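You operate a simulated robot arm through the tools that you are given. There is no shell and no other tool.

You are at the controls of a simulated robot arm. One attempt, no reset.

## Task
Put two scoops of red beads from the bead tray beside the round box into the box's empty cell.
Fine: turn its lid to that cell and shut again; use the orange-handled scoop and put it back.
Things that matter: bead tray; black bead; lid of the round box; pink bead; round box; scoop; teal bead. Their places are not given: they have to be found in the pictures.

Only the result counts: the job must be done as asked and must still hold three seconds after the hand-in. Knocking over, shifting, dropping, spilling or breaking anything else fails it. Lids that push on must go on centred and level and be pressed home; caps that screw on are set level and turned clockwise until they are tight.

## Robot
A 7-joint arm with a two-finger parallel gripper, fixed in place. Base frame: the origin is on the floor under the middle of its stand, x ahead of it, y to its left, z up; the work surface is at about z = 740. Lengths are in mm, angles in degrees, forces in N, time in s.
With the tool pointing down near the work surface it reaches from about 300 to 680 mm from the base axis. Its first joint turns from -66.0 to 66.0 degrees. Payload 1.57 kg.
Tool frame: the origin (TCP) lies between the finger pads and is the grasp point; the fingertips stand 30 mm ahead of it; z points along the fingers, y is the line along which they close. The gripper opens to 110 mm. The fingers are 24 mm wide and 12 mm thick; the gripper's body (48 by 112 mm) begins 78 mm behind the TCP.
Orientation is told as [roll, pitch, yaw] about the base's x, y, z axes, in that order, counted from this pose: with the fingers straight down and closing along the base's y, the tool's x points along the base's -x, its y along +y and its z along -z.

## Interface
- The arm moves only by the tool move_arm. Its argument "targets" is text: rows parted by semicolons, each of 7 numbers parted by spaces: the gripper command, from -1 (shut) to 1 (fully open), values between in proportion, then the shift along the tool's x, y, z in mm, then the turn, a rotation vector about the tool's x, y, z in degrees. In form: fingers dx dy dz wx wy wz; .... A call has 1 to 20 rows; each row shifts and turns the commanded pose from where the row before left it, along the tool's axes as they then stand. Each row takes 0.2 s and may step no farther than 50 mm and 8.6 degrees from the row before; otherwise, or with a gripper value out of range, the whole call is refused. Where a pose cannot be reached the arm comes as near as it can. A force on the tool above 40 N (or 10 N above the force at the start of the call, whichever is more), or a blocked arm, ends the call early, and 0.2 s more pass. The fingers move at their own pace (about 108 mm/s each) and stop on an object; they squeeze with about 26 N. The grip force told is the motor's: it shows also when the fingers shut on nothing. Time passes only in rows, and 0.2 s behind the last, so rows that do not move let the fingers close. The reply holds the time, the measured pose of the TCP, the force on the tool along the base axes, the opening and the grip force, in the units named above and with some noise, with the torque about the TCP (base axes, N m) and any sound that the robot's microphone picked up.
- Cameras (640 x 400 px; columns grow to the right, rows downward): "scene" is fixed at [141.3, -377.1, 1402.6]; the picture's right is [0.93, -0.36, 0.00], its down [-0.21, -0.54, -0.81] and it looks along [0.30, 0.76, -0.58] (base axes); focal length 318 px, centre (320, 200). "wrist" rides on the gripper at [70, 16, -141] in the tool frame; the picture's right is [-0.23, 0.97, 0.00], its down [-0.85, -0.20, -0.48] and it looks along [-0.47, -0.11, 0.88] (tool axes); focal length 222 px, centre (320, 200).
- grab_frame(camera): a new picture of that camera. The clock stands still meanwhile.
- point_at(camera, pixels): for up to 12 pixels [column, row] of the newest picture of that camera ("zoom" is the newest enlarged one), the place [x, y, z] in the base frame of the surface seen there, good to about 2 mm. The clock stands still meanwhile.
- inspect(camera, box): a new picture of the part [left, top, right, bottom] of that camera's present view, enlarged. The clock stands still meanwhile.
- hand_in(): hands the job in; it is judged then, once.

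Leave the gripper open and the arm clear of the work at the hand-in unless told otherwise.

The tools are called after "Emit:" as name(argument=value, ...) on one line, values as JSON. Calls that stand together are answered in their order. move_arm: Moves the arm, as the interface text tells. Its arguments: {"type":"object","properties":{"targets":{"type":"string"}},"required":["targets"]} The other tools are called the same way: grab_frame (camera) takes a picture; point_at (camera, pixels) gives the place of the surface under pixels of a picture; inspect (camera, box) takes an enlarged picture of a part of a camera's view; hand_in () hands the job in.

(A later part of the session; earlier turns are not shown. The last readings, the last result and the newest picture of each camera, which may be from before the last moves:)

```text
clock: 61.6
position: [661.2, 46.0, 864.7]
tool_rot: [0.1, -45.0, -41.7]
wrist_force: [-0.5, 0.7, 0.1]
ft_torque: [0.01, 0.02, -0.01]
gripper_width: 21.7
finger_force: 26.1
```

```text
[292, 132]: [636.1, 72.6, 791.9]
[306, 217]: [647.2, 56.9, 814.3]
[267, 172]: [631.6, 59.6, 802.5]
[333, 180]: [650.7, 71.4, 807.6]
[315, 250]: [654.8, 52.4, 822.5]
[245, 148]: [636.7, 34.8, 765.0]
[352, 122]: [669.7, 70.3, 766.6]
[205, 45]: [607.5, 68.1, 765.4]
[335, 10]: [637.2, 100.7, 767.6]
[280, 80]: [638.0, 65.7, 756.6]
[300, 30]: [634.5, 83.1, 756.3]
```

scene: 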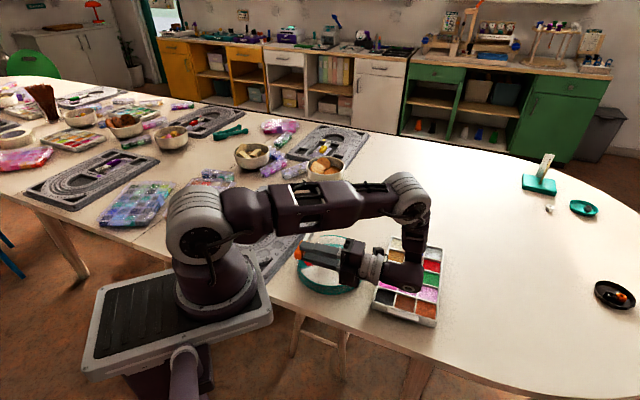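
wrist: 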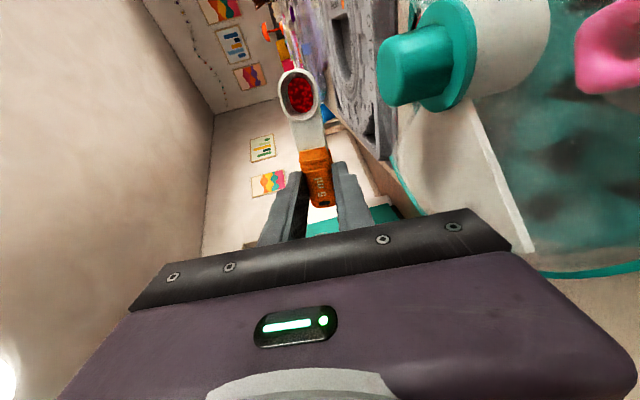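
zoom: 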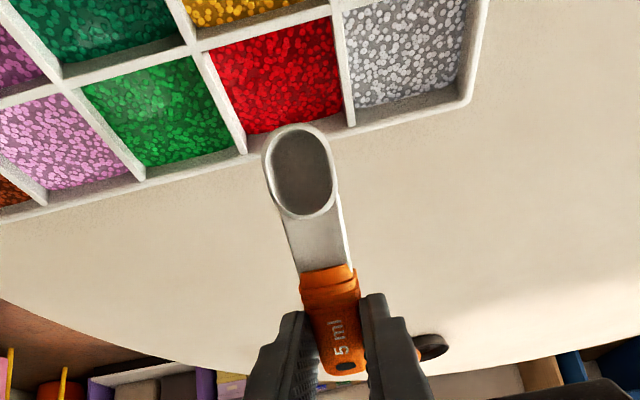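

The bowl is again right over the red cell. I descend the same 44 mm in steps and nudge 3 mm forward in the beads.

Emit:
move_arm(targets="-1 10.6 0 10.6 0 0 0; -1 8.5 0 8.5 0 0 0; -1 6.4 0 6.4 0 0 0; -1 2.8 0 2.8 0 0 0; -1 2.8 0 2.8 0 0 0; -1 2.1 0 -2.1 0 0 0; -1 0 0 0 0 0 0")

Emit:
inspect(camera="scene", box=[420, 245, 450, 275])

```text
clock: 63.2
position: [661.5, 49.4, 820.3]
tool_rot: [0.1, -45.0, -41.6]
wrist_force: [3.6, -2.2, 13.4]
ft_torque: [0.02, 0.07, 0.02]
gripper_width: 21.7
finger_force: 26.1
```

```text
13.33 times, centred on (435, 260) of scene
```

zoom: 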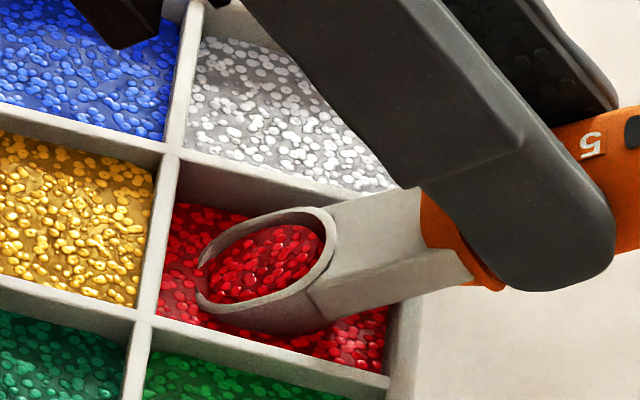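

The bowl is filled again. I level out in the same stepwise way (45°→15°).

Emit:
move_arm(targets="-1 -2.19 0 6.01 0 7.5 0; -1 -1.74 0 5.62 0 7.5 0; -1 -3.80 0 5.31 0 7.5 0; -1 -3.80 0 4.28 0 7.5 0; -1 0 0 0 0 0 0")

Emit:
inspect(camera="wrist", box=[260, 40, 360, 140])

Emit:
inspect(camera="scene", box=[420, 245, 460, 285])

```text
clock: 64.4
position: [674.8, 34.3, 808.0]
tool_rot: [0.0, -14.8, -41.7]
wrist_force: [0.6, -0.6, -0.2]
ft_torque: [0.0, -0.03, -0.02]
gripper_width: 22.0
finger_force: 25.9
```

```text
4.00 times, centred on (310, 90) of wrist
```

zoom: 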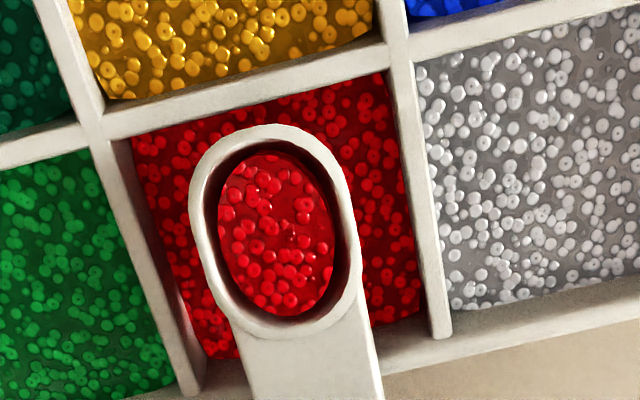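

```text
10.00 times, centred on (440, 265) of scene
```

zoom: 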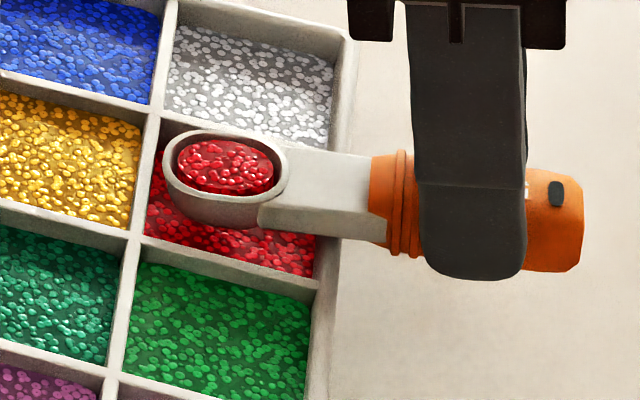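

Full again, comparable with the first scoop. I lift straight up, level out and rise.

Emit:
move_arm(targets="-1 -2 0 -7.5 0 0 0; -1 -2 0 -7.5 0 0 0; -1 0 0 0 0 5 0; -1 0 0 0 0 5 0; -1 0 0 0 0 5 0; -1 0 0 -15 0 0 0; -1 0 0 -15 0 0 0; -1 0 0 -10 0 0 0; -1 0 0 0 0 0 0")

Emit:
inspect(camera="wrist", box=[240, 20, 400, 180])

```text
clock: 66.4
position: [675.8, 34.7, 863.5]
tool_rot: [-0.1, 0.1, -41.6]
wrist_force: [0.8, 0.7, 0.0]
ft_torque: [-0.01, 0.0, 0.01]
gripper_width: 21.6
finger_force: 25.9
```

```text
2.50 times, centred on (320, 100) of wrist
```

zoom: 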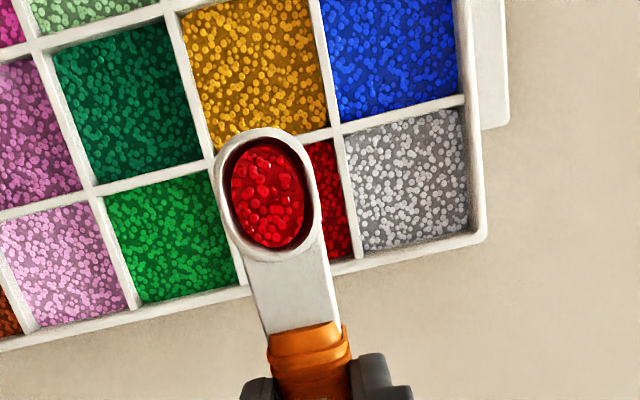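

Full and clean. I carry it level with gentle steps back to the box side (TCP to ≈(325,148)).

Emit:
move_arm(targets="-1 15 -6.6 0 0 0 0; -1 28.5 -12.5 0 0 0 0; -1 28.5 -12.5 0 0 0 0; -1 28.5 -12.5 0 0 0 0; -1 28.5 -12.5 0 0 0 0; -1 28.5 -12.5 0 0 0 0; -1 28.5 -12.5 0 0 0 0; -1 28.5 -12.5 0 0 0 0; -1 28.5 -12.5 0 0 0 0; -1 28.5 -12.5 0 0 0 0; -1 28.5 -12.5 0 0 0 0; -1 25 -10.9 0 0 0 0; -1 12.4 -5 0 0 0 0; -1 0 0 0 0 0 0")

```text
clock: 69.4
position: [323.7, 148.5, 864.6]
tool_rot: [-0.1, 0.1, -41.6]
wrist_force: [0.3, 0.4, -1.1]
ft_torque: [-0.01, -0.01, 0.03]
gripper_width: 22.1
finger_force: 25.9
```

Now I rotate the heading clockwise to yaw −130°, level.

Emit:
move_arm(targets="-1 0 0 0 0 0 5; -1 0 0 0 0 0 8; -1 0 0 0 0 0 8; -1 0 0 0 0 0 8; -1 0 0 0 0 0 8; -1 0 0 0 0 0 8; -1 0 0 0 0 0 8; -1 0 0 0 0 0 8; -1 0 0 0 0 0 8; -1 0 0 0 0 0 8; -1 0 0 0 0 0 8; -1 0 0 0 0 0 3.5; -1 0 0 0 0 0 0")

Emit:
inspect(camera="wrist", box=[180, 0, 460, 240])

```text
clock: 72.2
position: [324.6, 146.7, 863.5]
tool_rot: [-0.1, 0.0, -130.3]
wrist_force: [0.2, 0.5, -1.1]
ft_torque: [-0.01, -0.04, 0.03]
gripper_width: 22.0
finger_force: 25.8
```

```text
1.67 times, centred on (320, 120) of wrist
```

zoom: 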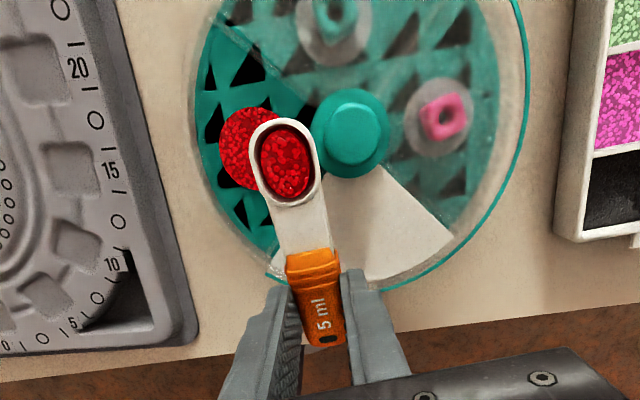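

The full bowl is over the open cell. I roll while lowering (TCP z 864→831) up to 60°.

Emit:
move_arm(targets="-1 0 0 8 7.5 0 0; -1 0 1.04 7.93 7.5 0 0; -1 0 2.07 7.73 7.5 0 0; -1 0 2.3 5.54 7.5 0 0; -1 0 1.5 2.6 7.5 0 0; -1 0 0 0 7.5 0 0; -1 0 0 0 7.5 0 0; -1 0 0 0 7.5 0 0; -1 0 0 0 0 0 0")

Emit:
inspect(camera="scene", box=[280, 200, 380, 300])

Emit:
grab_frame(camera="wrist")

```text
clock: 74.2
position: [324.0, 149.7, 831.2]
tool_rot: [-60.2, 0.0, -130.1]
wrist_force: [0.4, -0.1, -0.1]
ft_torque: [0.02, 0.0, 0.04]
gripper_width: 21.8
finger_force: 26.2
```

```text
4.00 times, centred on (330, 250) of scene
```

zoom: 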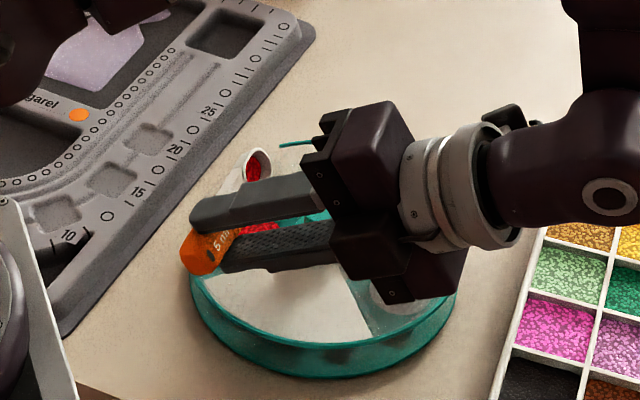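

```text
taken
```

wrist: 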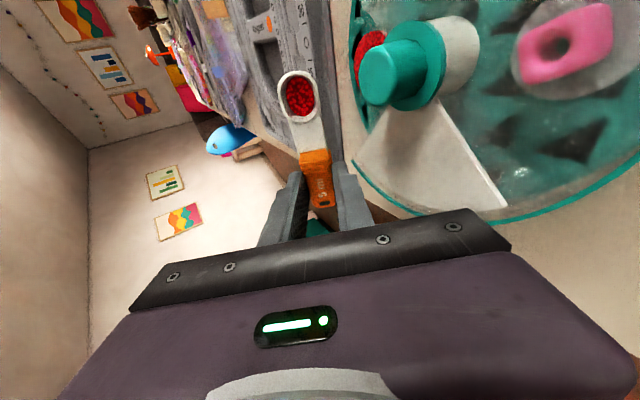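

Pouring proceeds. I continue to roll to ~99° while rising like before to keep clearance.

Emit:
move_arm(targets="-1 0 0 0 7.5 0 0; -1 0 0 0 7.5 0 0; -1 0 -5.8 -1.55 8 0 0; -1 0 -10.9 -1.34 8 0 0; -1 0 0 0 0 0 0; -1 0 -8 0 4 0 0; -1 0 -8 0.7 4 0 0; -1 0 0 0 0 0 0; -1 0 0 0 0 0 0")

Emit:
inspect(camera="wrist", box=[260, 50, 340, 130])

Emit:
inspect(camera="scene", box=[280, 200, 440, 320])

```text
clock: 76.2
position: [325.7, 146.8, 863.8]
tool_rot: [-99.2, -0.1, -130.1]
wrist_force: [-0.3, 0.4, 1.0]
ft_torque: [-0.03, -0.01, 0.01]
gripper_width: 22.1
finger_force: 25.0
```

```text
5.00 times, centred on (300, 90) of wrist
```

zoom: 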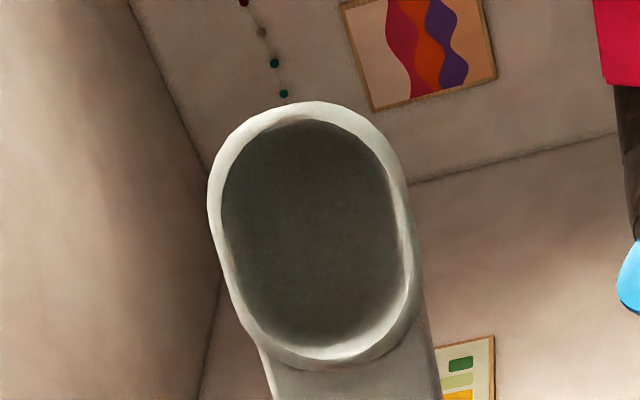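

```text
3.33 times, centred on (360, 260) of scene
```

zoom: 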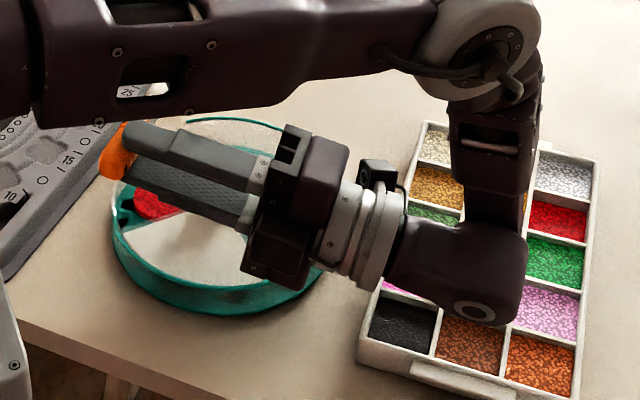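

The bowl is empty again. I unroll to level in place.

Emit:
move_arm(targets="-1 0 0 0 -8 0 0; -1 0 0 0 -8 0 0; -1 0 0 0 -8 0 0; -1 0 0 0 -8 0 0; -1 0 0 0 -8 0 0; -1 0 0 0 -8 0 0; -1 0 0 0 -8 0 0; -1 0 0 0 -8 0 0; -1 0 0 0 -8 0 0; -1 0 0 0 -8 0 0; -1 0 0 0 -8 0 0; -1 0 0 0 -8 0 0; -1 0 0 0 -3.1 0 0; -1 0 0 0 0 0 0")

Emit:
inspect(camera="wrist", box=[180, 0, 460, 240])

Emit:
inspect(camera="scene", box=[290, 225, 380, 305])

```text
clock: 79.2
position: [325.0, 148.0, 865.8]
tool_rot: [0.1, 0.0, -130.1]
wrist_force: [0.2, 0.2, -0.3]
ft_torque: [-0.02, 0.0, 0.02]
gripper_width: 22.1
finger_force: 26.2
```

```text
1.67 times, centred on (320, 120) of wrist
```

zoom: 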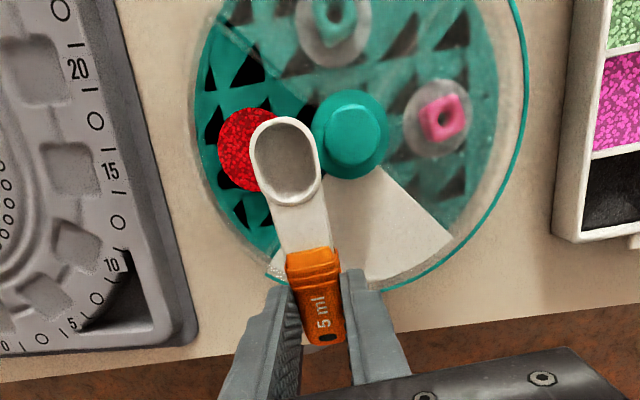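

```text
5.00 times, centred on (335, 265) of scene
```

zoom: 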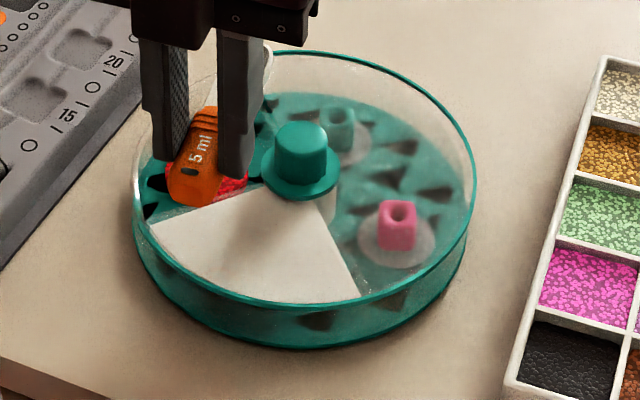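

Empty and level. The cell has its red pile. Now I take the scoop back: rotate to yaw −45° first.

Emit:
move_arm(targets="-1 0 0 0 0 0 -8; -1 0 0 0 0 0 -8; -1 0 0 0 0 0 -8; -1 0 0 0 0 0 -8; -1 0 0 0 0 0 -8; -1 0 0 0 0 0 -8; -1 0 0 0 0 0 -8; -1 0 0 0 0 0 -8; -1 0 0 0 0 0 -8; -1 0 0 0 0 0 -8; -1 0 0 0 0 0 -5.1; -1 0 0 0 0 0 0")

Emit:
move_arm(targets="-1 -10.3 35.9 0 0 0 0; -1 -10.3 35.9 0 0 0 0; -1 -10.3 35.9 0 0 0 0; -1 -10.3 35.9 0 0 0 0; -1 -10.3 35.9 0 0 0 0; -1 -10.3 35.9 0 0 0 0; -1 -10.6 35.8 0 0 0 0; -1 0 0 0 0 0 0; -1 0 0 0 0 0 0")

Emit:
inspect(camera="wrist", box=[220, 20, 420, 220])

```text
clock: 81.8
position: [325.6, 148.6, 865.5]
tool_rot: [0.0, -0.1, -44.8]
wrist_force: [0.1, 0.3, -0.5]
ft_torque: [-0.03, -0.01, 0.01]
gripper_width: 22.0
finger_force: 25.9
```

```text
clock: 83.8
position: [552.3, 272.6, 864.8]
tool_rot: [-0.1, 0.1, -44.9]
wrist_force: [-0.1, 0.0, 0.8]
ft_torque: [-0.01, -0.01, 0.02]
gripper_width: 22.3
finger_force: 25.8
```

```text
2.00 times, centred on (320, 120) of wrist
```

zoom: 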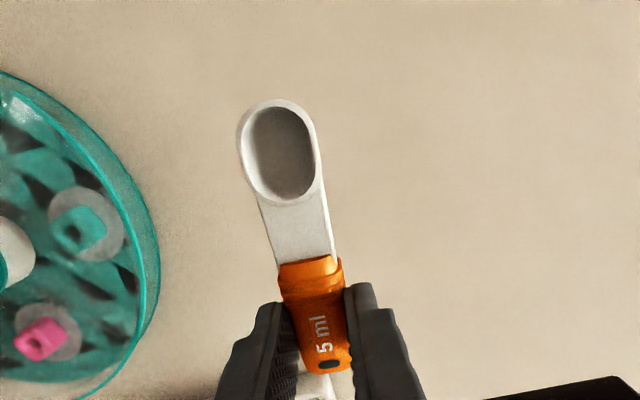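

I take two more readings to average out the noise before lowering.

Emit:
move_arm(targets="-1 0 0 0 0 0 0")

Emit:
move_arm(targets="-1 0 0 0 0 0 0")

Emit:
move_arm(targets="-1 0 0 0 0 0 0")

```text
clock: 84.2
position: [552.3, 271.8, 864.9]
tool_rot: [-0.1, 0.0, -45.0]
wrist_force: [-0.8, 0.2, -0.2]
ft_torque: [-0.06, -0.02, 0.02]
gripper_width: 22.0
finger_force: 26.2
```

```text
clock: 84.6
position: [551.7, 272.3, 864.7]
tool_rot: [0.0, 0.0, -45.0]
wrist_force: [-0.3, -0.4, 0.0]
ft_torque: [-0.01, 0.03, 0.0]
gripper_width: 21.9
finger_force: 26.5
```

```text
clock: 85.0
position: [552.5, 272.2, 863.7]
tool_rot: [0.0, 0.0, -44.9]
wrist_force: [0.4, 0.3, -0.4]
ft_torque: [0.0, -0.01, -0.02]
gripper_width: 21.8
finger_force: 26.4
```

Averaged (552.2,272.2,864.5); the pick pose was (553.8,274.5,775.7). I correct and lower to a few mm above the table.

Emit:
move_arm(targets="-1 0.5 2.75 0 0 0 0; -1 0 0 30 0 0 0; -1 0 0 30 0 0 0; -1 0 0 20 0 0 0; -1 0 0 4 0 0 0; -1 0 0 0 0 0 0; -1 0 0 0 0 0 0")

Emit:
inspect(camera="scene", box=[320, 190, 400, 250])

```text
clock: 86.6
position: [557.3, 276.2, 780.0]
tool_rot: [0.0, 0.0, -44.9]
wrist_force: [-0.3, -0.1, -0.4]
ft_torque: [-0.01, -0.03, 0.04]
gripper_width: 21.8
finger_force: 25.7
```

```text
6.67 times, centred on (360, 220) of scene
```

zoom: 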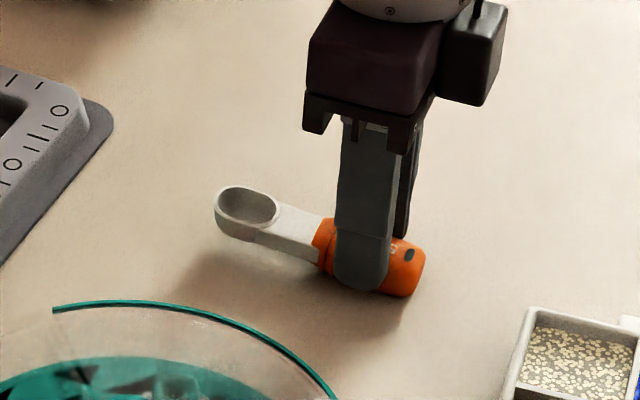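

The scoop seems tilted nose-up a few degrees in the grip. I measure rim and handle heights.

Emit:
inspect(camera="scene", box=[335, 210, 385, 240])

Emit:
point_at(camera="zoom", pixels=[[140, 85], [230, 150], [95, 120], [170, 205], [290, 165], [240, 150], [300, 150], [330, 180], [430, 240], [460, 250], [280, 195], [400, 210]])

Emit:
inspect(camera="wrist", box=[220, 40, 420, 240])

Emit:
point_at(camera="zoom", pixels=[[271, 65], [236, 105], [311, 105], [285, 163], [277, 115], [244, 130], [313, 130], [300, 205], [295, 190], [310, 240], [320, 290], [325, 320]])

```text
12.80 times, centred on (360, 225) of scene
```

zoom: 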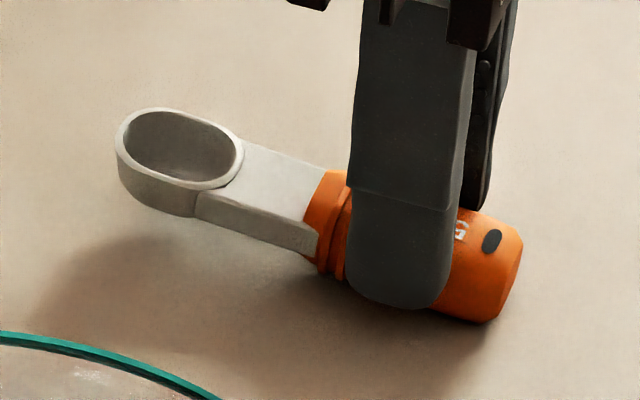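

```text
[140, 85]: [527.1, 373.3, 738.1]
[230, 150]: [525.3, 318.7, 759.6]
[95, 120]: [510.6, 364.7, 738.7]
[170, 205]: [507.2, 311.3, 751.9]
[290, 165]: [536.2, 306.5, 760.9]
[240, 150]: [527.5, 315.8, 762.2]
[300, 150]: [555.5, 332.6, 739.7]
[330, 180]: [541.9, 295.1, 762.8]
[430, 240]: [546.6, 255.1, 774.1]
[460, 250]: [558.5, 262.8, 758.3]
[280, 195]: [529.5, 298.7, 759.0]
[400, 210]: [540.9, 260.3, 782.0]
```

```text
2.00 times, centred on (320, 140) of wrist
```

zoom: 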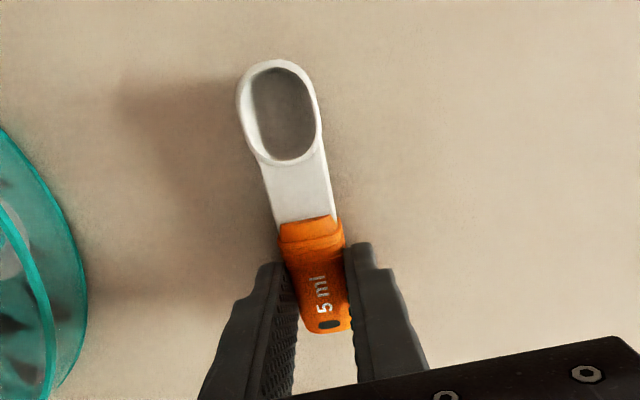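

```text
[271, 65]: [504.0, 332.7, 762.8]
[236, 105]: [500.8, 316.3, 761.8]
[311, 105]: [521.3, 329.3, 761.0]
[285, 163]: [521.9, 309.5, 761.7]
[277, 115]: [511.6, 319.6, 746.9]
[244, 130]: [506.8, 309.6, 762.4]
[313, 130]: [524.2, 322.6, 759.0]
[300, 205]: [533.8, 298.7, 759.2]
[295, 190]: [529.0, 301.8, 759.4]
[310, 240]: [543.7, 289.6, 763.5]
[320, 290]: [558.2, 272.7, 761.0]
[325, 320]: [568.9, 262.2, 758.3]
```

The scoop pitched nose-up by ~6° in the grip (from pressing into the beads) and the place looks ~4 mm off along the tool's y. I take another reading to confirm.

Emit:
move_arm(targets="-1 0 0 0 0 0 0")

Emit:
move_arm(targets="-1 0 0 0 0 0 0")

```text
clock: 87.0
position: [556.5, 276.5, 781.0]
tool_rot: [0.0, 0.0, -45.0]
wrist_force: [0.2, 1.2, -0.1]
ft_torque: [0.03, 0.0, -0.03]
gripper_width: 21.9
finger_force: 26.1
```

```text
clock: 87.4
position: [556.6, 276.8, 779.4]
tool_rot: [0.1, 0.0, -45.0]
wrist_force: [0.2, -0.4, 0.5]
ft_torque: [0.02, -0.02, 0.02]
gripper_width: 21.8
finger_force: 26.0
```

Confirmed: the TCP is at (556.8,276.5). I raise 2 mm, shift back by (−2.9,−2.0) and pitch the nose down 6.3° so that the scoop lies flat.

Emit:
move_arm(targets="-1 0 0 -2.5 0 0 0; -1 0.6 -3.5 0 0 0 0; -1 0 0 0 0 -6.3 0; -1 0 0 0 0 0 0; -1 0 0 0 0 0 0")

Emit:
inspect(camera="scene", box=[335, 210, 385, 240])

Emit:
inspect(camera="wrist", box=[220, 40, 420, 240])

Emit:
point_at(camera="zoom", pixels=[[271, 65], [240, 105], [315, 105], [285, 160], [277, 115], [244, 130], [316, 130], [300, 205], [295, 190], [310, 240], [320, 290], [325, 310]])

```text
clock: 88.6
position: [554.0, 275.4, 784.1]
tool_rot: [0.0, -6.3, -45.0]
wrist_force: [0.6, -0.3, 0.3]
ft_torque: [-0.02, 0.01, 0.0]
gripper_width: 22.0
finger_force: 26.4
```

```text
12.80 times, centred on (360, 225) of scene
```

zoom: 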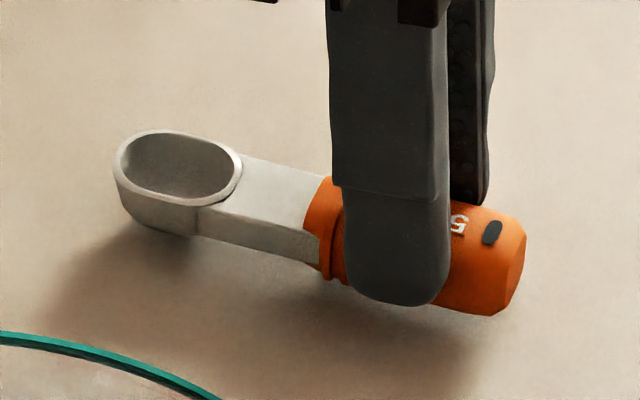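

```text
2.00 times, centred on (320, 140) of wrist
```

zoom: 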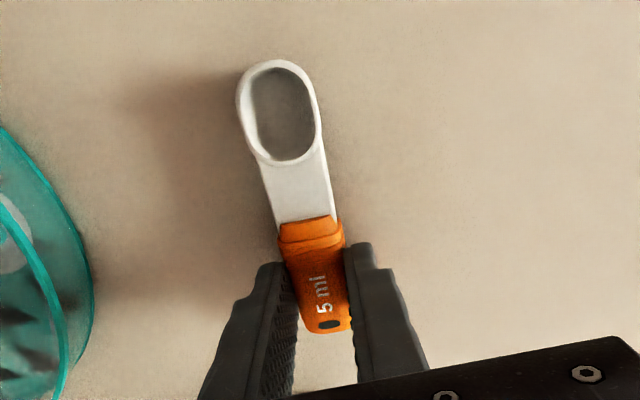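

```text
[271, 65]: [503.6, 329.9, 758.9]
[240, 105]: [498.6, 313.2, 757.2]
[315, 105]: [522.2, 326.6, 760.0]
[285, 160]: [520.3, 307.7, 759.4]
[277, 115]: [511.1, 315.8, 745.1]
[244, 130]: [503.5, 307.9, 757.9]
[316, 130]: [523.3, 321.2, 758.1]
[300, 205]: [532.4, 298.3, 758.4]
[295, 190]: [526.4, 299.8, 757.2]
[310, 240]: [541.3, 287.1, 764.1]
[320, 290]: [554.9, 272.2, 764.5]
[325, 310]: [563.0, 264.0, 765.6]
```

Now it's level (rim z≈758.5, handle top ≈764.5: about 3–4 mm above its resting height) and within 2 mm of its place. I lower gently until contact.

Emit:
move_arm(targets="-1 0.17 0 1.5 0 0 0; -1 0.17 0 1.5 0 0 0; -1 0.05 0 0.5 0 0 0; -1 0 0 0 0 0 0")

```text
clock: 89.6
position: [552.9, 276.4, 779.9]
tool_rot: [0.1, -6.3, -45.0]
wrist_force: [-0.6, 0.1, 4.7]
ft_torque: [0.25, 0.37, -0.02]
gripper_width: 21.9
finger_force: 25.8
```

The bowl tip touches first (4.7 N). I ease the nose up 1° and lower 0.7 mm to set the handle down too.

Emit:
move_arm(targets="-1 0 0 0 0 1.0 0; -1 0.07 0 0.7 0 0 0; -1 0 0 0 0 0 0")

```text
clock: 90.4
position: [553.2, 275.3, 778.6]
tool_rot: [0.0, -5.2, -45.0]
wrist_force: [-0.8, -1.8, 6.4]
ft_torque: [0.19, 0.37, 0.1]
gripper_width: 21.6
finger_force: 25.9
```

Contact is still mostly at the bowl. One more degree up and 0.7 mm down.

Emit:
move_arm(targets="-1 0 0 0 0 1.2 0; -1 0.07 0 0.8 0 0 0; -1 0 0 0 0 0 0")

Emit:
inspect(camera="scene", box=[335, 210, 385, 240])

```text
clock: 91.2
position: [552.5, 274.8, 778.0]
tool_rot: [0.0, -4.1, -45.0]
wrist_force: [-0.6, -1.7, 8.9]
ft_torque: [-0.2, -0.11, -0.04]
gripper_width: 21.8
finger_force: 26.2
```

```text
12.80 times, centred on (360, 225) of scene
```

zoom: 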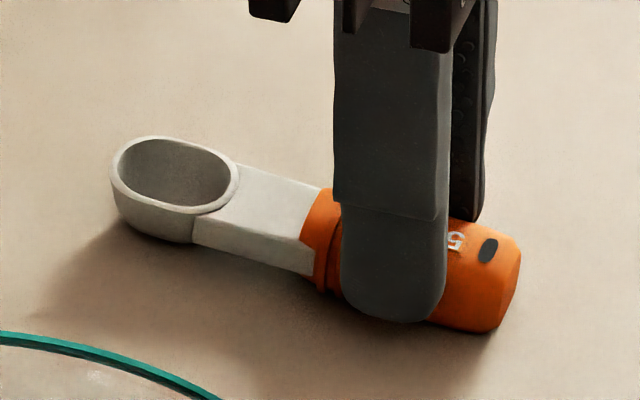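

The scoop lies flat now. I open the fingers and rise straight up.

Emit:
move_arm(targets="0 0 0 0 0 0 0; 0 0 0 0 0 0 0; 0 -0.7 0 -10 0 0 0; 0 -2.1 0 -30 0 0 0; 0 -2.8 0 -40 0 0 0; 0 0 0 -20 0 4.1 0; 0 0 0 0 0 0 0")

Emit:
inspect(camera="scene", box=[335, 212, 385, 243])

Emit:
point_at(camera="zoom", pixels=[[110, 175], [240, 165], [290, 165], [430, 190], [490, 220], [480, 275], [340, 165], [165, 160]])

```text
clock: 92.8
position: [550.7, 275.2, 879.1]
tool_rot: [0.0, 0.0, -45.0]
wrist_force: [-0.5, 0.6, -0.3]
ft_torque: [0.02, 0.02, 0.0]
gripper_width: 55.1
finger_force: 0.0
```

```text
12.80 times, centred on (360, 228) of scene
```

zoom: 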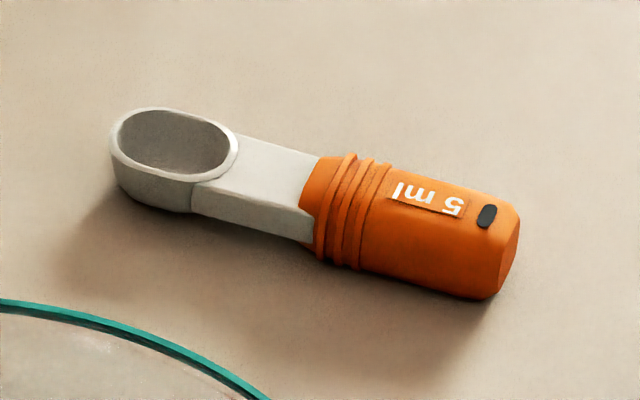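

```text
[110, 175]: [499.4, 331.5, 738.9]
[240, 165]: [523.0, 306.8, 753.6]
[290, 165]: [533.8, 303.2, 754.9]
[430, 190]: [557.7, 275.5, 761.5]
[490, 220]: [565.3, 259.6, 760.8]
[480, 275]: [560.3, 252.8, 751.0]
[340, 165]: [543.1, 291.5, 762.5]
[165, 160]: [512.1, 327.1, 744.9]
```

The scoop lies where it was (within ~2 mm). Now I close the lid: first re-measure the knob centre.

Emit:
inspect(camera="scene", box=[318, 242, 350, 268])

Emit:
point_at(camera="zoom", pixels=[[298, 170], [232, 175], [366, 178], [298, 128], [298, 212], [190, 260], [390, 260], [285, 350], [265, 170], [285, 150]])

Emit:
inspect(camera="scene", box=[290, 225, 380, 305])

```text
15.38 times, centred on (334, 255) of scene
```

zoom: 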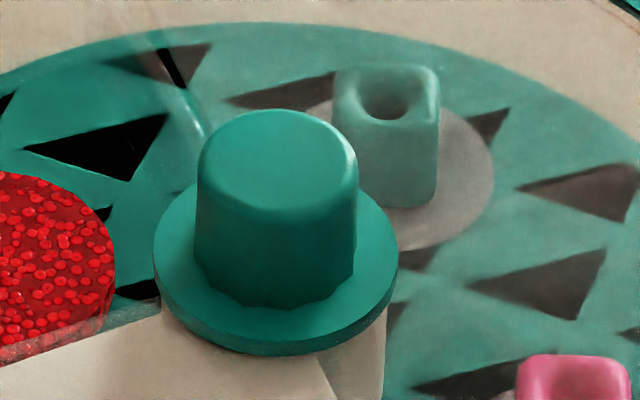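

```text
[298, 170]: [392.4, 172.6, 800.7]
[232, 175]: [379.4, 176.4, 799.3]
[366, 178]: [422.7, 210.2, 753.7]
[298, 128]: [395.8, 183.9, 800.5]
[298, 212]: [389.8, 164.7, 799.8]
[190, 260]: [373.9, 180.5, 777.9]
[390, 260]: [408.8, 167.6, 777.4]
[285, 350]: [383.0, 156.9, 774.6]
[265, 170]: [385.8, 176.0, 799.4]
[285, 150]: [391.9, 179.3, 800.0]
```

```text
5.00 times, centred on (335, 265) of scene
```

zoom: 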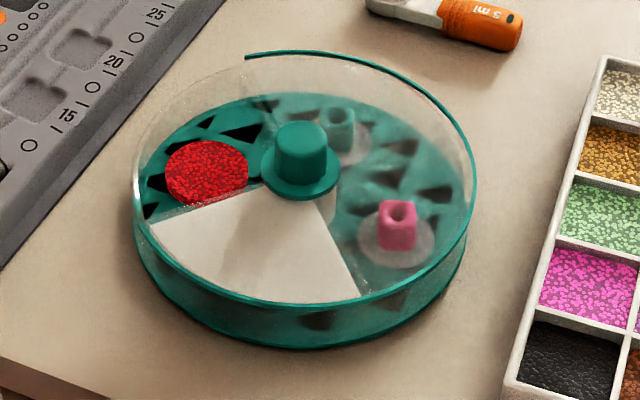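

The knob's top is now centred at about (277,155) in the 15× zoom. I measure symmetric points there.

Emit:
inspect(camera="scene", box=[318, 242, 350, 268])

Emit:
point_at(camera="zoom", pixels=[[277, 156], [210, 160], [345, 160], [277, 118], [277, 195], [245, 135], [310, 135], [245, 180], [310, 180], [160, 250], [392, 250], [276, 352]])

```text
15.38 times, centred on (334, 255) of scene
```

zoom: 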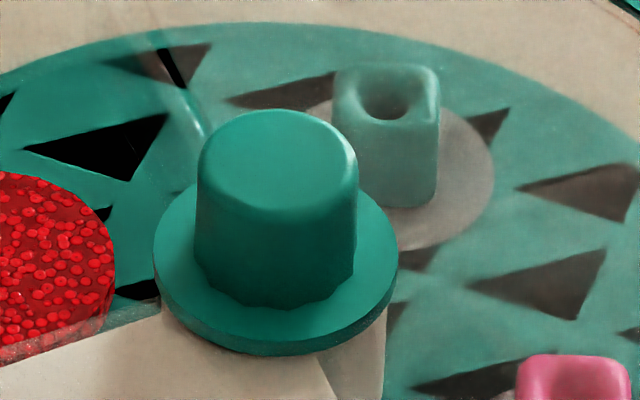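

```text
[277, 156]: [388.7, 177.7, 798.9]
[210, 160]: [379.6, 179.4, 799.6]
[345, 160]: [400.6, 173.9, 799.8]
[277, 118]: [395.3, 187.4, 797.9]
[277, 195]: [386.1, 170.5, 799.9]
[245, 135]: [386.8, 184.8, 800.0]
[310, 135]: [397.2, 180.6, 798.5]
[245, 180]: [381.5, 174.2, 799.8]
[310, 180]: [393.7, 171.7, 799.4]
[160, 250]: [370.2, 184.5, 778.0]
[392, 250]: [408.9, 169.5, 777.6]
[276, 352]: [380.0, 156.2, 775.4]
```

The knob centre is now (389.9,177.8) by camera. I move above it, at yaw −45°, with the gripper at 55 mm.

Emit:
move_arm(targets="0.1 9 -36.5 0 0 0 0; 0.1 9 -36.5 0 0 0 0; 0.1 9 -36.5 0 0 0 0; 0.1 9 -36.5 0 0 0 0; 0.1 8.8 -36.6 0 0 0 0; 0.1 0 0 20 0 0 0; 0.1 0 0 0 0 0 0")

Emit:
move_arm(targets="0.1 0 0 0 0 0 0")

Emit:
move_arm(targets="0.1 0 0 0 0 0 0")

Emit:
inspect(camera="wrist", box=[220, 20, 420, 220])

```text
clock: 94.4
position: [389.7, 180.1, 856.2]
tool_rot: [0.0, 0.0, -45.1]
wrist_force: [0.2, 0.4, 0.6]
ft_torque: [-0.03, 0.02, 0.0]
gripper_width: 60.4
finger_force: 0.1
```

```text
clock: 94.8
position: [390.8, 181.0, 857.5]
tool_rot: [-0.1, 0.0, -45.0]
wrist_force: [-0.3, 0.0, 0.5]
ft_torque: [0.0, 0.0, -0.01]
gripper_width: 60.7
finger_force: 0.1
```

```text
clock: 95.2
position: [389.2, 180.4, 855.8]
tool_rot: [0.0, 0.0, -45.0]
wrist_force: [0.1, -0.7, 0.3]
ft_torque: [0.02, -0.01, 0.02]
gripper_width: 60.3
finger_force: 0.1
```

```text
2.00 times, centred on (320, 120) of wrist
```

zoom: 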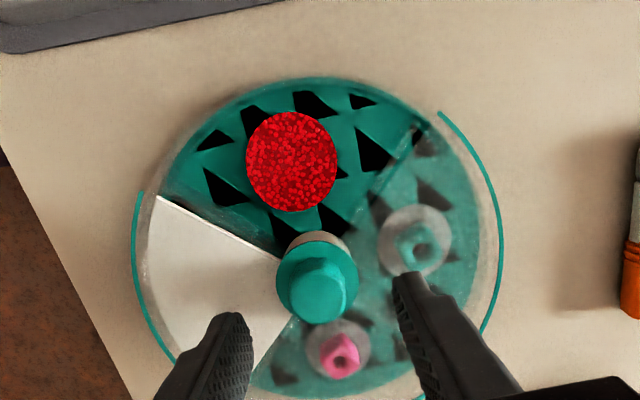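

I check the knob centre from the wrist camera too.

Emit:
point_at(camera="zoom", pixels=[[318, 292], [295, 292], [342, 288], [318, 275], [318, 315], [280, 270], [355, 268], [318, 242], [291, 160], [160, 200], [285, 258], [255, 365]])

```text
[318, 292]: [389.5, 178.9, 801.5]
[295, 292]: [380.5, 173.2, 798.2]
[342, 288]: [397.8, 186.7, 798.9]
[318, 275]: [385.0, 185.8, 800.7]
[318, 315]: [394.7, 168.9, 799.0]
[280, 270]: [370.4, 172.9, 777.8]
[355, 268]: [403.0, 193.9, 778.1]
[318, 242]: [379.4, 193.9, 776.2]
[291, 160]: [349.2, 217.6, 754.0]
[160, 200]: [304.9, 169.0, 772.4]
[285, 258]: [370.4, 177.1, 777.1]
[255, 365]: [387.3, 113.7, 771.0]
```

Knob centre ≈(389.7,178.2). I correct by (−0.2,−2.3) and descend to TCP z≈812, then close.

Emit:
move_arm(targets="0.1 -1.4 -1.6 15 0 0 0; 0.1 0 0 15 0 0 0; 0.1 0 0 14 0 0 0; 0.1 0 0 0 0 0 0; -1 0 0 0 0 0 0; -1 0 0 0 0 0 0; -1 0 0 0 0 0 0")

Emit:
inspect(camera="scene", box=[290, 225, 380, 305])

```text
clock: 96.8
position: [391.4, 176.9, 813.7]
tool_rot: [0.0, -0.1, -45.1]
wrist_force: [0.3, 0.3, -0.2]
ft_torque: [0.02, 0.01, -0.01]
gripper_width: 26.8
finger_force: 26.7
```

```text
5.00 times, centred on (335, 265) of scene
```

zoom: 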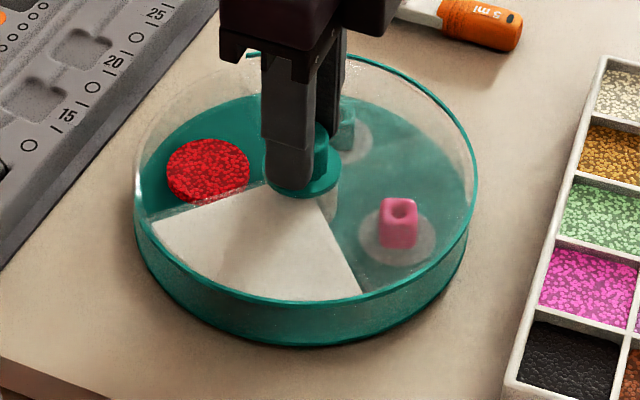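

Gripped with no side load. Now I press down in small steps to about 20 N.

Emit:
move_arm(targets="-1 0 0 1.0 0 0 0; -1 0 0 0 0 0 0")

Emit:
move_arm(targets="-1 0 0 0.7 0 0 0; -1 0 0 0 0 0 0")

```text
clock: 97.4
position: [391.9, 177.0, 813.0]
tool_rot: [0.1, 0.0, -45.0]
wrist_force: [0.3, -1.4, 20.3]
ft_torque: [0.1, 0.13, 0.0]
gripper_width: 27.0
finger_force: 25.6
```

```text
clock: 98.0
position: [390.2, 178.3, 812.2]
tool_rot: [0.1, 0.0, -44.9]
wrist_force: [0.9, 5.1, 20.7]
ft_torque: [0.21, 0.02, 0.01]
gripper_width: 27.0
finger_force: 25.8
```

20 N of press. I turn the lid counter-clockwise 15° and check that the base stays.

Emit:
move_arm(targets="-1 0 0 0 0 0 -5; -1 0 0 0 0 0 -5; -1 0 0 0 0 0 -5; -1 0 0 0 0 0 0")

Emit:
inspect(camera="scene", box=[290, 225, 380, 305])

```text
clock: 99.0
position: [390.3, 177.3, 811.8]
tool_rot: [-0.1, 0.0, -30.0]
wrist_force: [1.3, 0.4, -0.8]
ft_torque: [-0.12, -0.24, 0.01]
gripper_width: 27.2
finger_force: 26.1
```

```text
5.00 times, centred on (335, 265) of scene
```

zoom: 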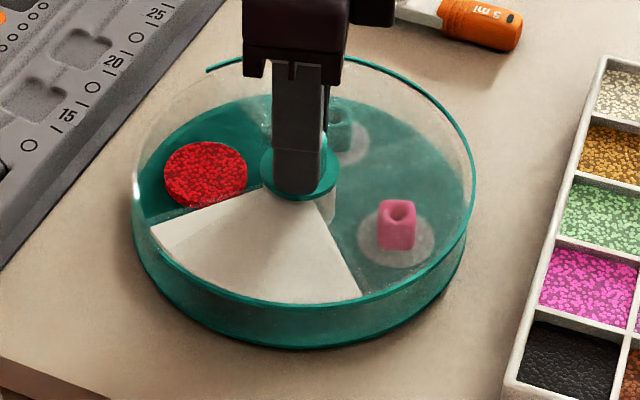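

The base stays and the lid turned. Next 15° with a fresh press.

Emit:
move_arm(targets="-1 0 0 0.6 0 0 0; -1 0 0 0 0 0 -5; -1 0 0 0 0 0 -5; -1 0 0 0 0 0 -5; -1 0 0 0 0 0 0")

Emit:
move_arm(targets="-1 0 0 0.6 0 0 0; -1 0 0 0 0 0 -5; -1 0 0 0 0 0 -5; -1 0 0 0 0 0 -5; -1 0 0 0 0 0 0")

Emit:
inspect(camera="scene", box=[290, 225, 380, 305])

```text
clock: 100.2
position: [389.4, 175.6, 811.3]
tool_rot: [-0.1, -0.1, -14.9]
wrist_force: [-7.0, 5.3, 12.3]
ft_torque: [0.17, 0.11, 0.02]
gripper_width: 26.8
finger_force: 26.3
```

```text
clock: 101.4
position: [390.4, 176.1, 811.0]
tool_rot: [0.1, -0.1, 0.2]
wrist_force: [-6.7, 11.5, 17.7]
ft_torque: [0.42, 0.25, 0.02]
gripper_width: 27.1
finger_force: 26.0
```

```text
5.00 times, centred on (335, 265) of scene
```

zoom: 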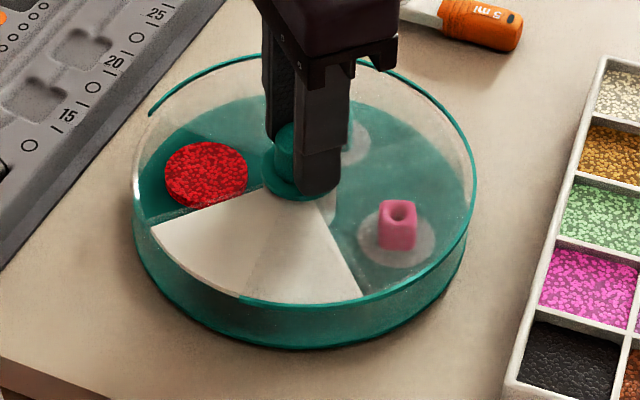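

Halfway, with the base still. I continue: 15° steps with a fresh press each.

Emit:
move_arm(targets="-1 0 0 0.5 0 0 0; -1 0 0 0 0 0 -5; -1 0 0 0 0 0 -5; -1 0 0 0 0 0 -5; -1 0 0 0 0 0 0")

Emit:
move_arm(targets="-1 0 0 0.5 0 0 0; -1 0 0 0 0 0 -5; -1 0 0 0 0 0 -5; -1 0 0 0 0 0 -5; -1 0 0 0 0 0 0")

Emit:
inspect(camera="scene", box=[290, 225, 380, 305])

```text
clock: 102.6
position: [390.9, 176.0, 810.7]
tool_rot: [0.0, -0.1, 15.0]
wrist_force: [2.4, 7.8, 12.9]
ft_torque: [0.24, -0.21, 0.0]
gripper_width: 27.3
finger_force: 25.8
```

```text
clock: 103.8
position: [391.3, 175.6, 811.8]
tool_rot: [0.0, 0.1, 30.1]
wrist_force: [-0.8, -0.4, -0.4]
ft_torque: [0.01, -0.01, 0.01]
gripper_width: 27.1
finger_force: 25.8
```

```text
5.00 times, centred on (335, 265) of scene
```

zoom: 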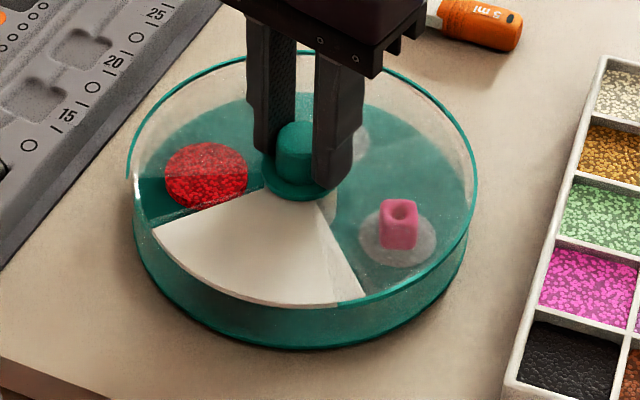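

75° done. Last 15° with a press.

Emit:
move_arm(targets="-1 0 0 1.0 0 0 0; -1 0 0 0 0 0 0")

Emit:
move_arm(targets="-1 0 0 0 0 0 -5; -1 0 0 0 0 0 -5; -1 0 0 0 0 0 -5; -1 0 0 0 0 0 0")

Emit:
inspect(camera="scene", box=[290, 225, 380, 305])

```text
clock: 104.4
position: [392.0, 176.0, 811.1]
tool_rot: [0.0, 0.0, 30.0]
wrist_force: [0.4, -1.1, 12.0]
ft_torque: [-0.17, 0.3, 0.0]
gripper_width: 27.0
finger_force: 26.1
```

```text
clock: 105.4
position: [391.3, 175.2, 811.3]
tool_rot: [-0.1, -0.1, 44.9]
wrist_force: [5.6, -7.2, 21.5]
ft_torque: [-0.23, -0.16, 0.03]
gripper_width: 27.2
finger_force: 25.9
```

```text
5.00 times, centred on (335, 265) of scene
```

zoom: 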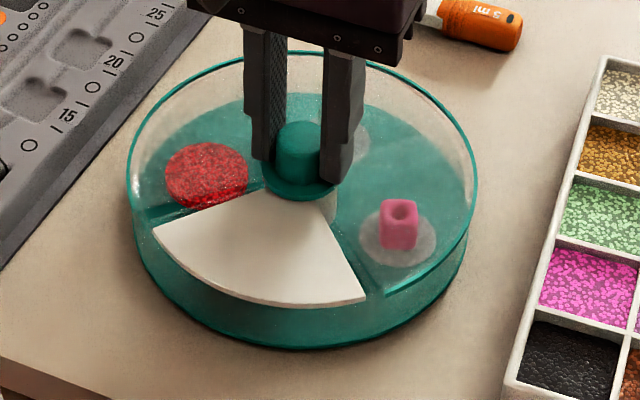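

The opening is back over the white plate. I compare with the initial close-up at the same zoom.

Emit:
inspect(camera="scene", box=[296, 258, 366, 300])

```text
9.14 times, centred on (331, 279) of scene
```

zoom: 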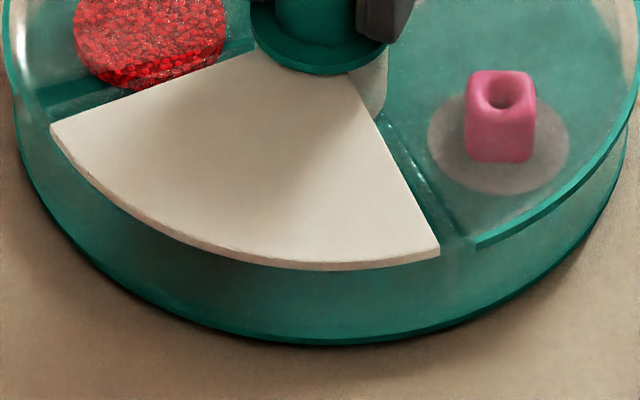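

The lid sits within about half a degree of its starting place, and the box is back near its original spot. I add 0.7° and ease the side load, then read the forces.

Emit:
move_arm(targets="-1 0 0 0 0 0 -0.7; -1 0 -0.6 0 0 0 0; -1 0 0 0 0 0 0")

```text
clock: 106.2
position: [391.0, 175.9, 809.0]
tool_rot: [0.0, -0.1, 45.7]
wrist_force: [4.6, 1.3, 15.7]
ft_torque: [0.14, -0.2, 0.0]
gripper_width: 27.1
finger_force: 26.0
```

Side load is small. I open the fingers and rise straight up.

Emit:
move_arm(targets="0.1 0 0 0 0 0 0; 0.1 0 0 0 0 0 0; 0.1 0 0 -20 0 0 0; 0.1 0 0 -40 0 0 0; 0.1 0 0 -40 0 0 0; 0.1 0 0 -40 0 0 0; 0.1 0 0 0 0 0 0")

Emit:
inspect(camera="scene", box=[290, 225, 380, 305])

Emit:
grab_frame(camera="wrist")

```text
clock: 107.8
position: [392.2, 176.3, 948.8]
tool_rot: [0.0, -0.1, 45.7]
wrist_force: [0.3, -0.4, 0.2]
ft_torque: [-0.02, 0.03, -0.01]
gripper_width: 60.6
finger_force: 0.0
```

```text
5.00 times, centred on (335, 265) of scene
```

zoom: 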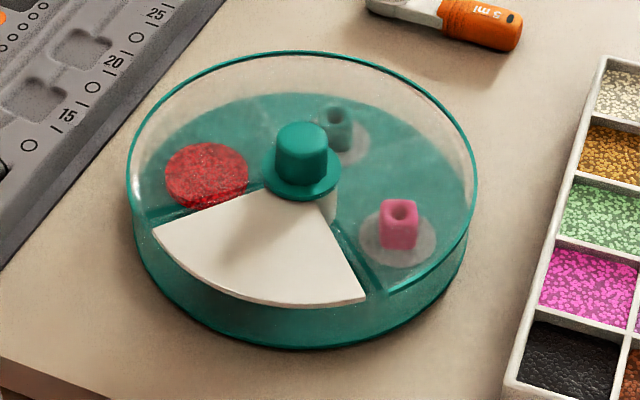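

```text
taken
```

wrist: 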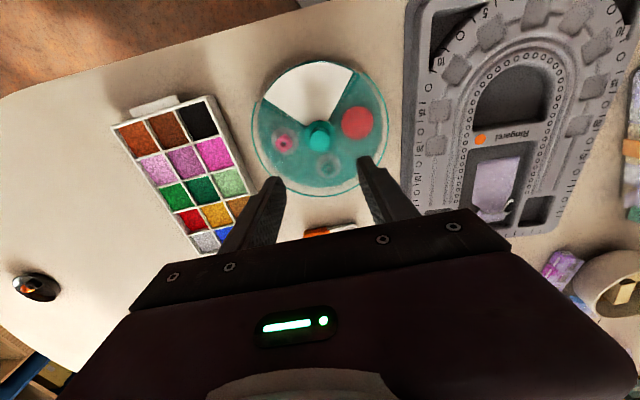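

The lid is shut over the white plate again. I look closely for level and centring, in both views.

Emit:
inspect(camera="wrist", box=[240, 50, 400, 210])

Emit:
inspect(camera="scene", box=[300, 235, 370, 300])

Emit:
point_at(camera="zoom", pixels=[[300, 4], [515, 150], [84, 120], [300, 90], [250, 320], [120, 230], [360, 310], [200, 180], [510, 200], [400, 30], [150, 50], [395, 305]])

```text
2.50 times, centred on (320, 130) of wrist
```

zoom: 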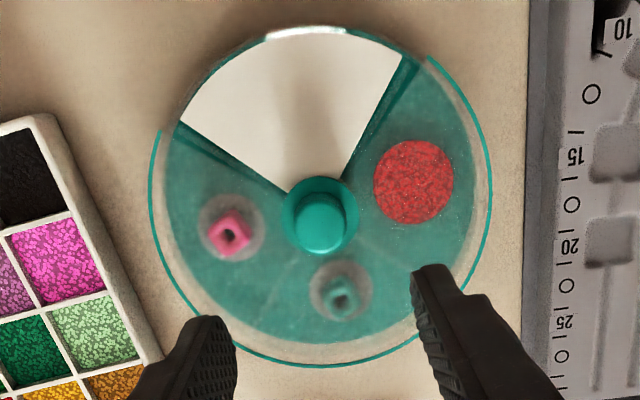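

```text
6.15 times, centred on (335, 268) of scene
```

zoom: 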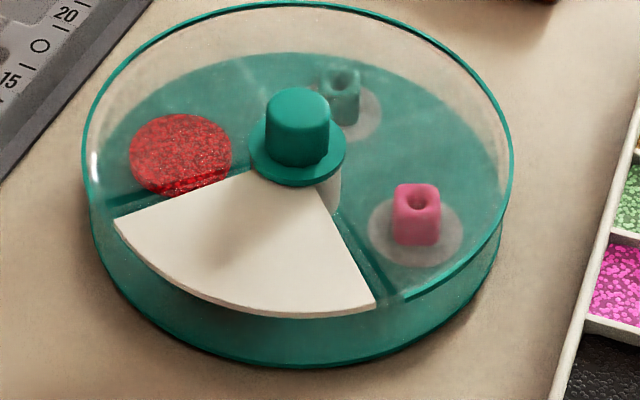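

```text
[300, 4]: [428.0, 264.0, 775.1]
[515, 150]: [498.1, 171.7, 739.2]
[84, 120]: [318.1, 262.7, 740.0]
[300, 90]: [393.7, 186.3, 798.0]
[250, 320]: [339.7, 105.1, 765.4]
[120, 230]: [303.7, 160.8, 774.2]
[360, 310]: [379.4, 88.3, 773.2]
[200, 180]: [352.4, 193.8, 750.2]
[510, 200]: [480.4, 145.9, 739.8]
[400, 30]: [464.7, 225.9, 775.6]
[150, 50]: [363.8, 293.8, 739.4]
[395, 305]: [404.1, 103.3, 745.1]
```

The lid is level (rim z≈775 all round, knob top ≈799) and centred as at the start. I check that the tray and the rest of the scene are as before.

Emit:
inspect(camera="scene", box=[365, 230, 455, 330])

Emit:
grab_frame(camera="scene")

```text
4.00 times, centred on (410, 280) of scene
```

zoom: 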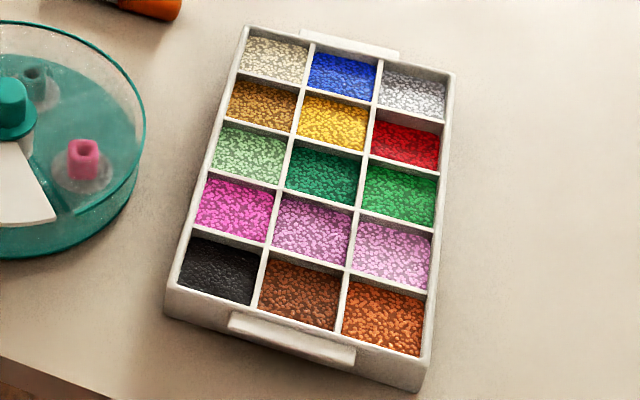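

```text
taken
```

scene: 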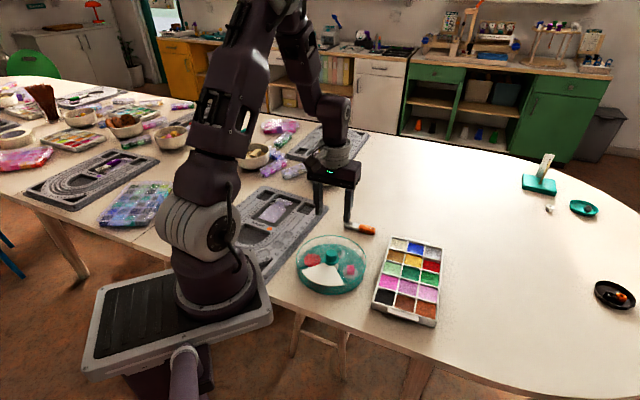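

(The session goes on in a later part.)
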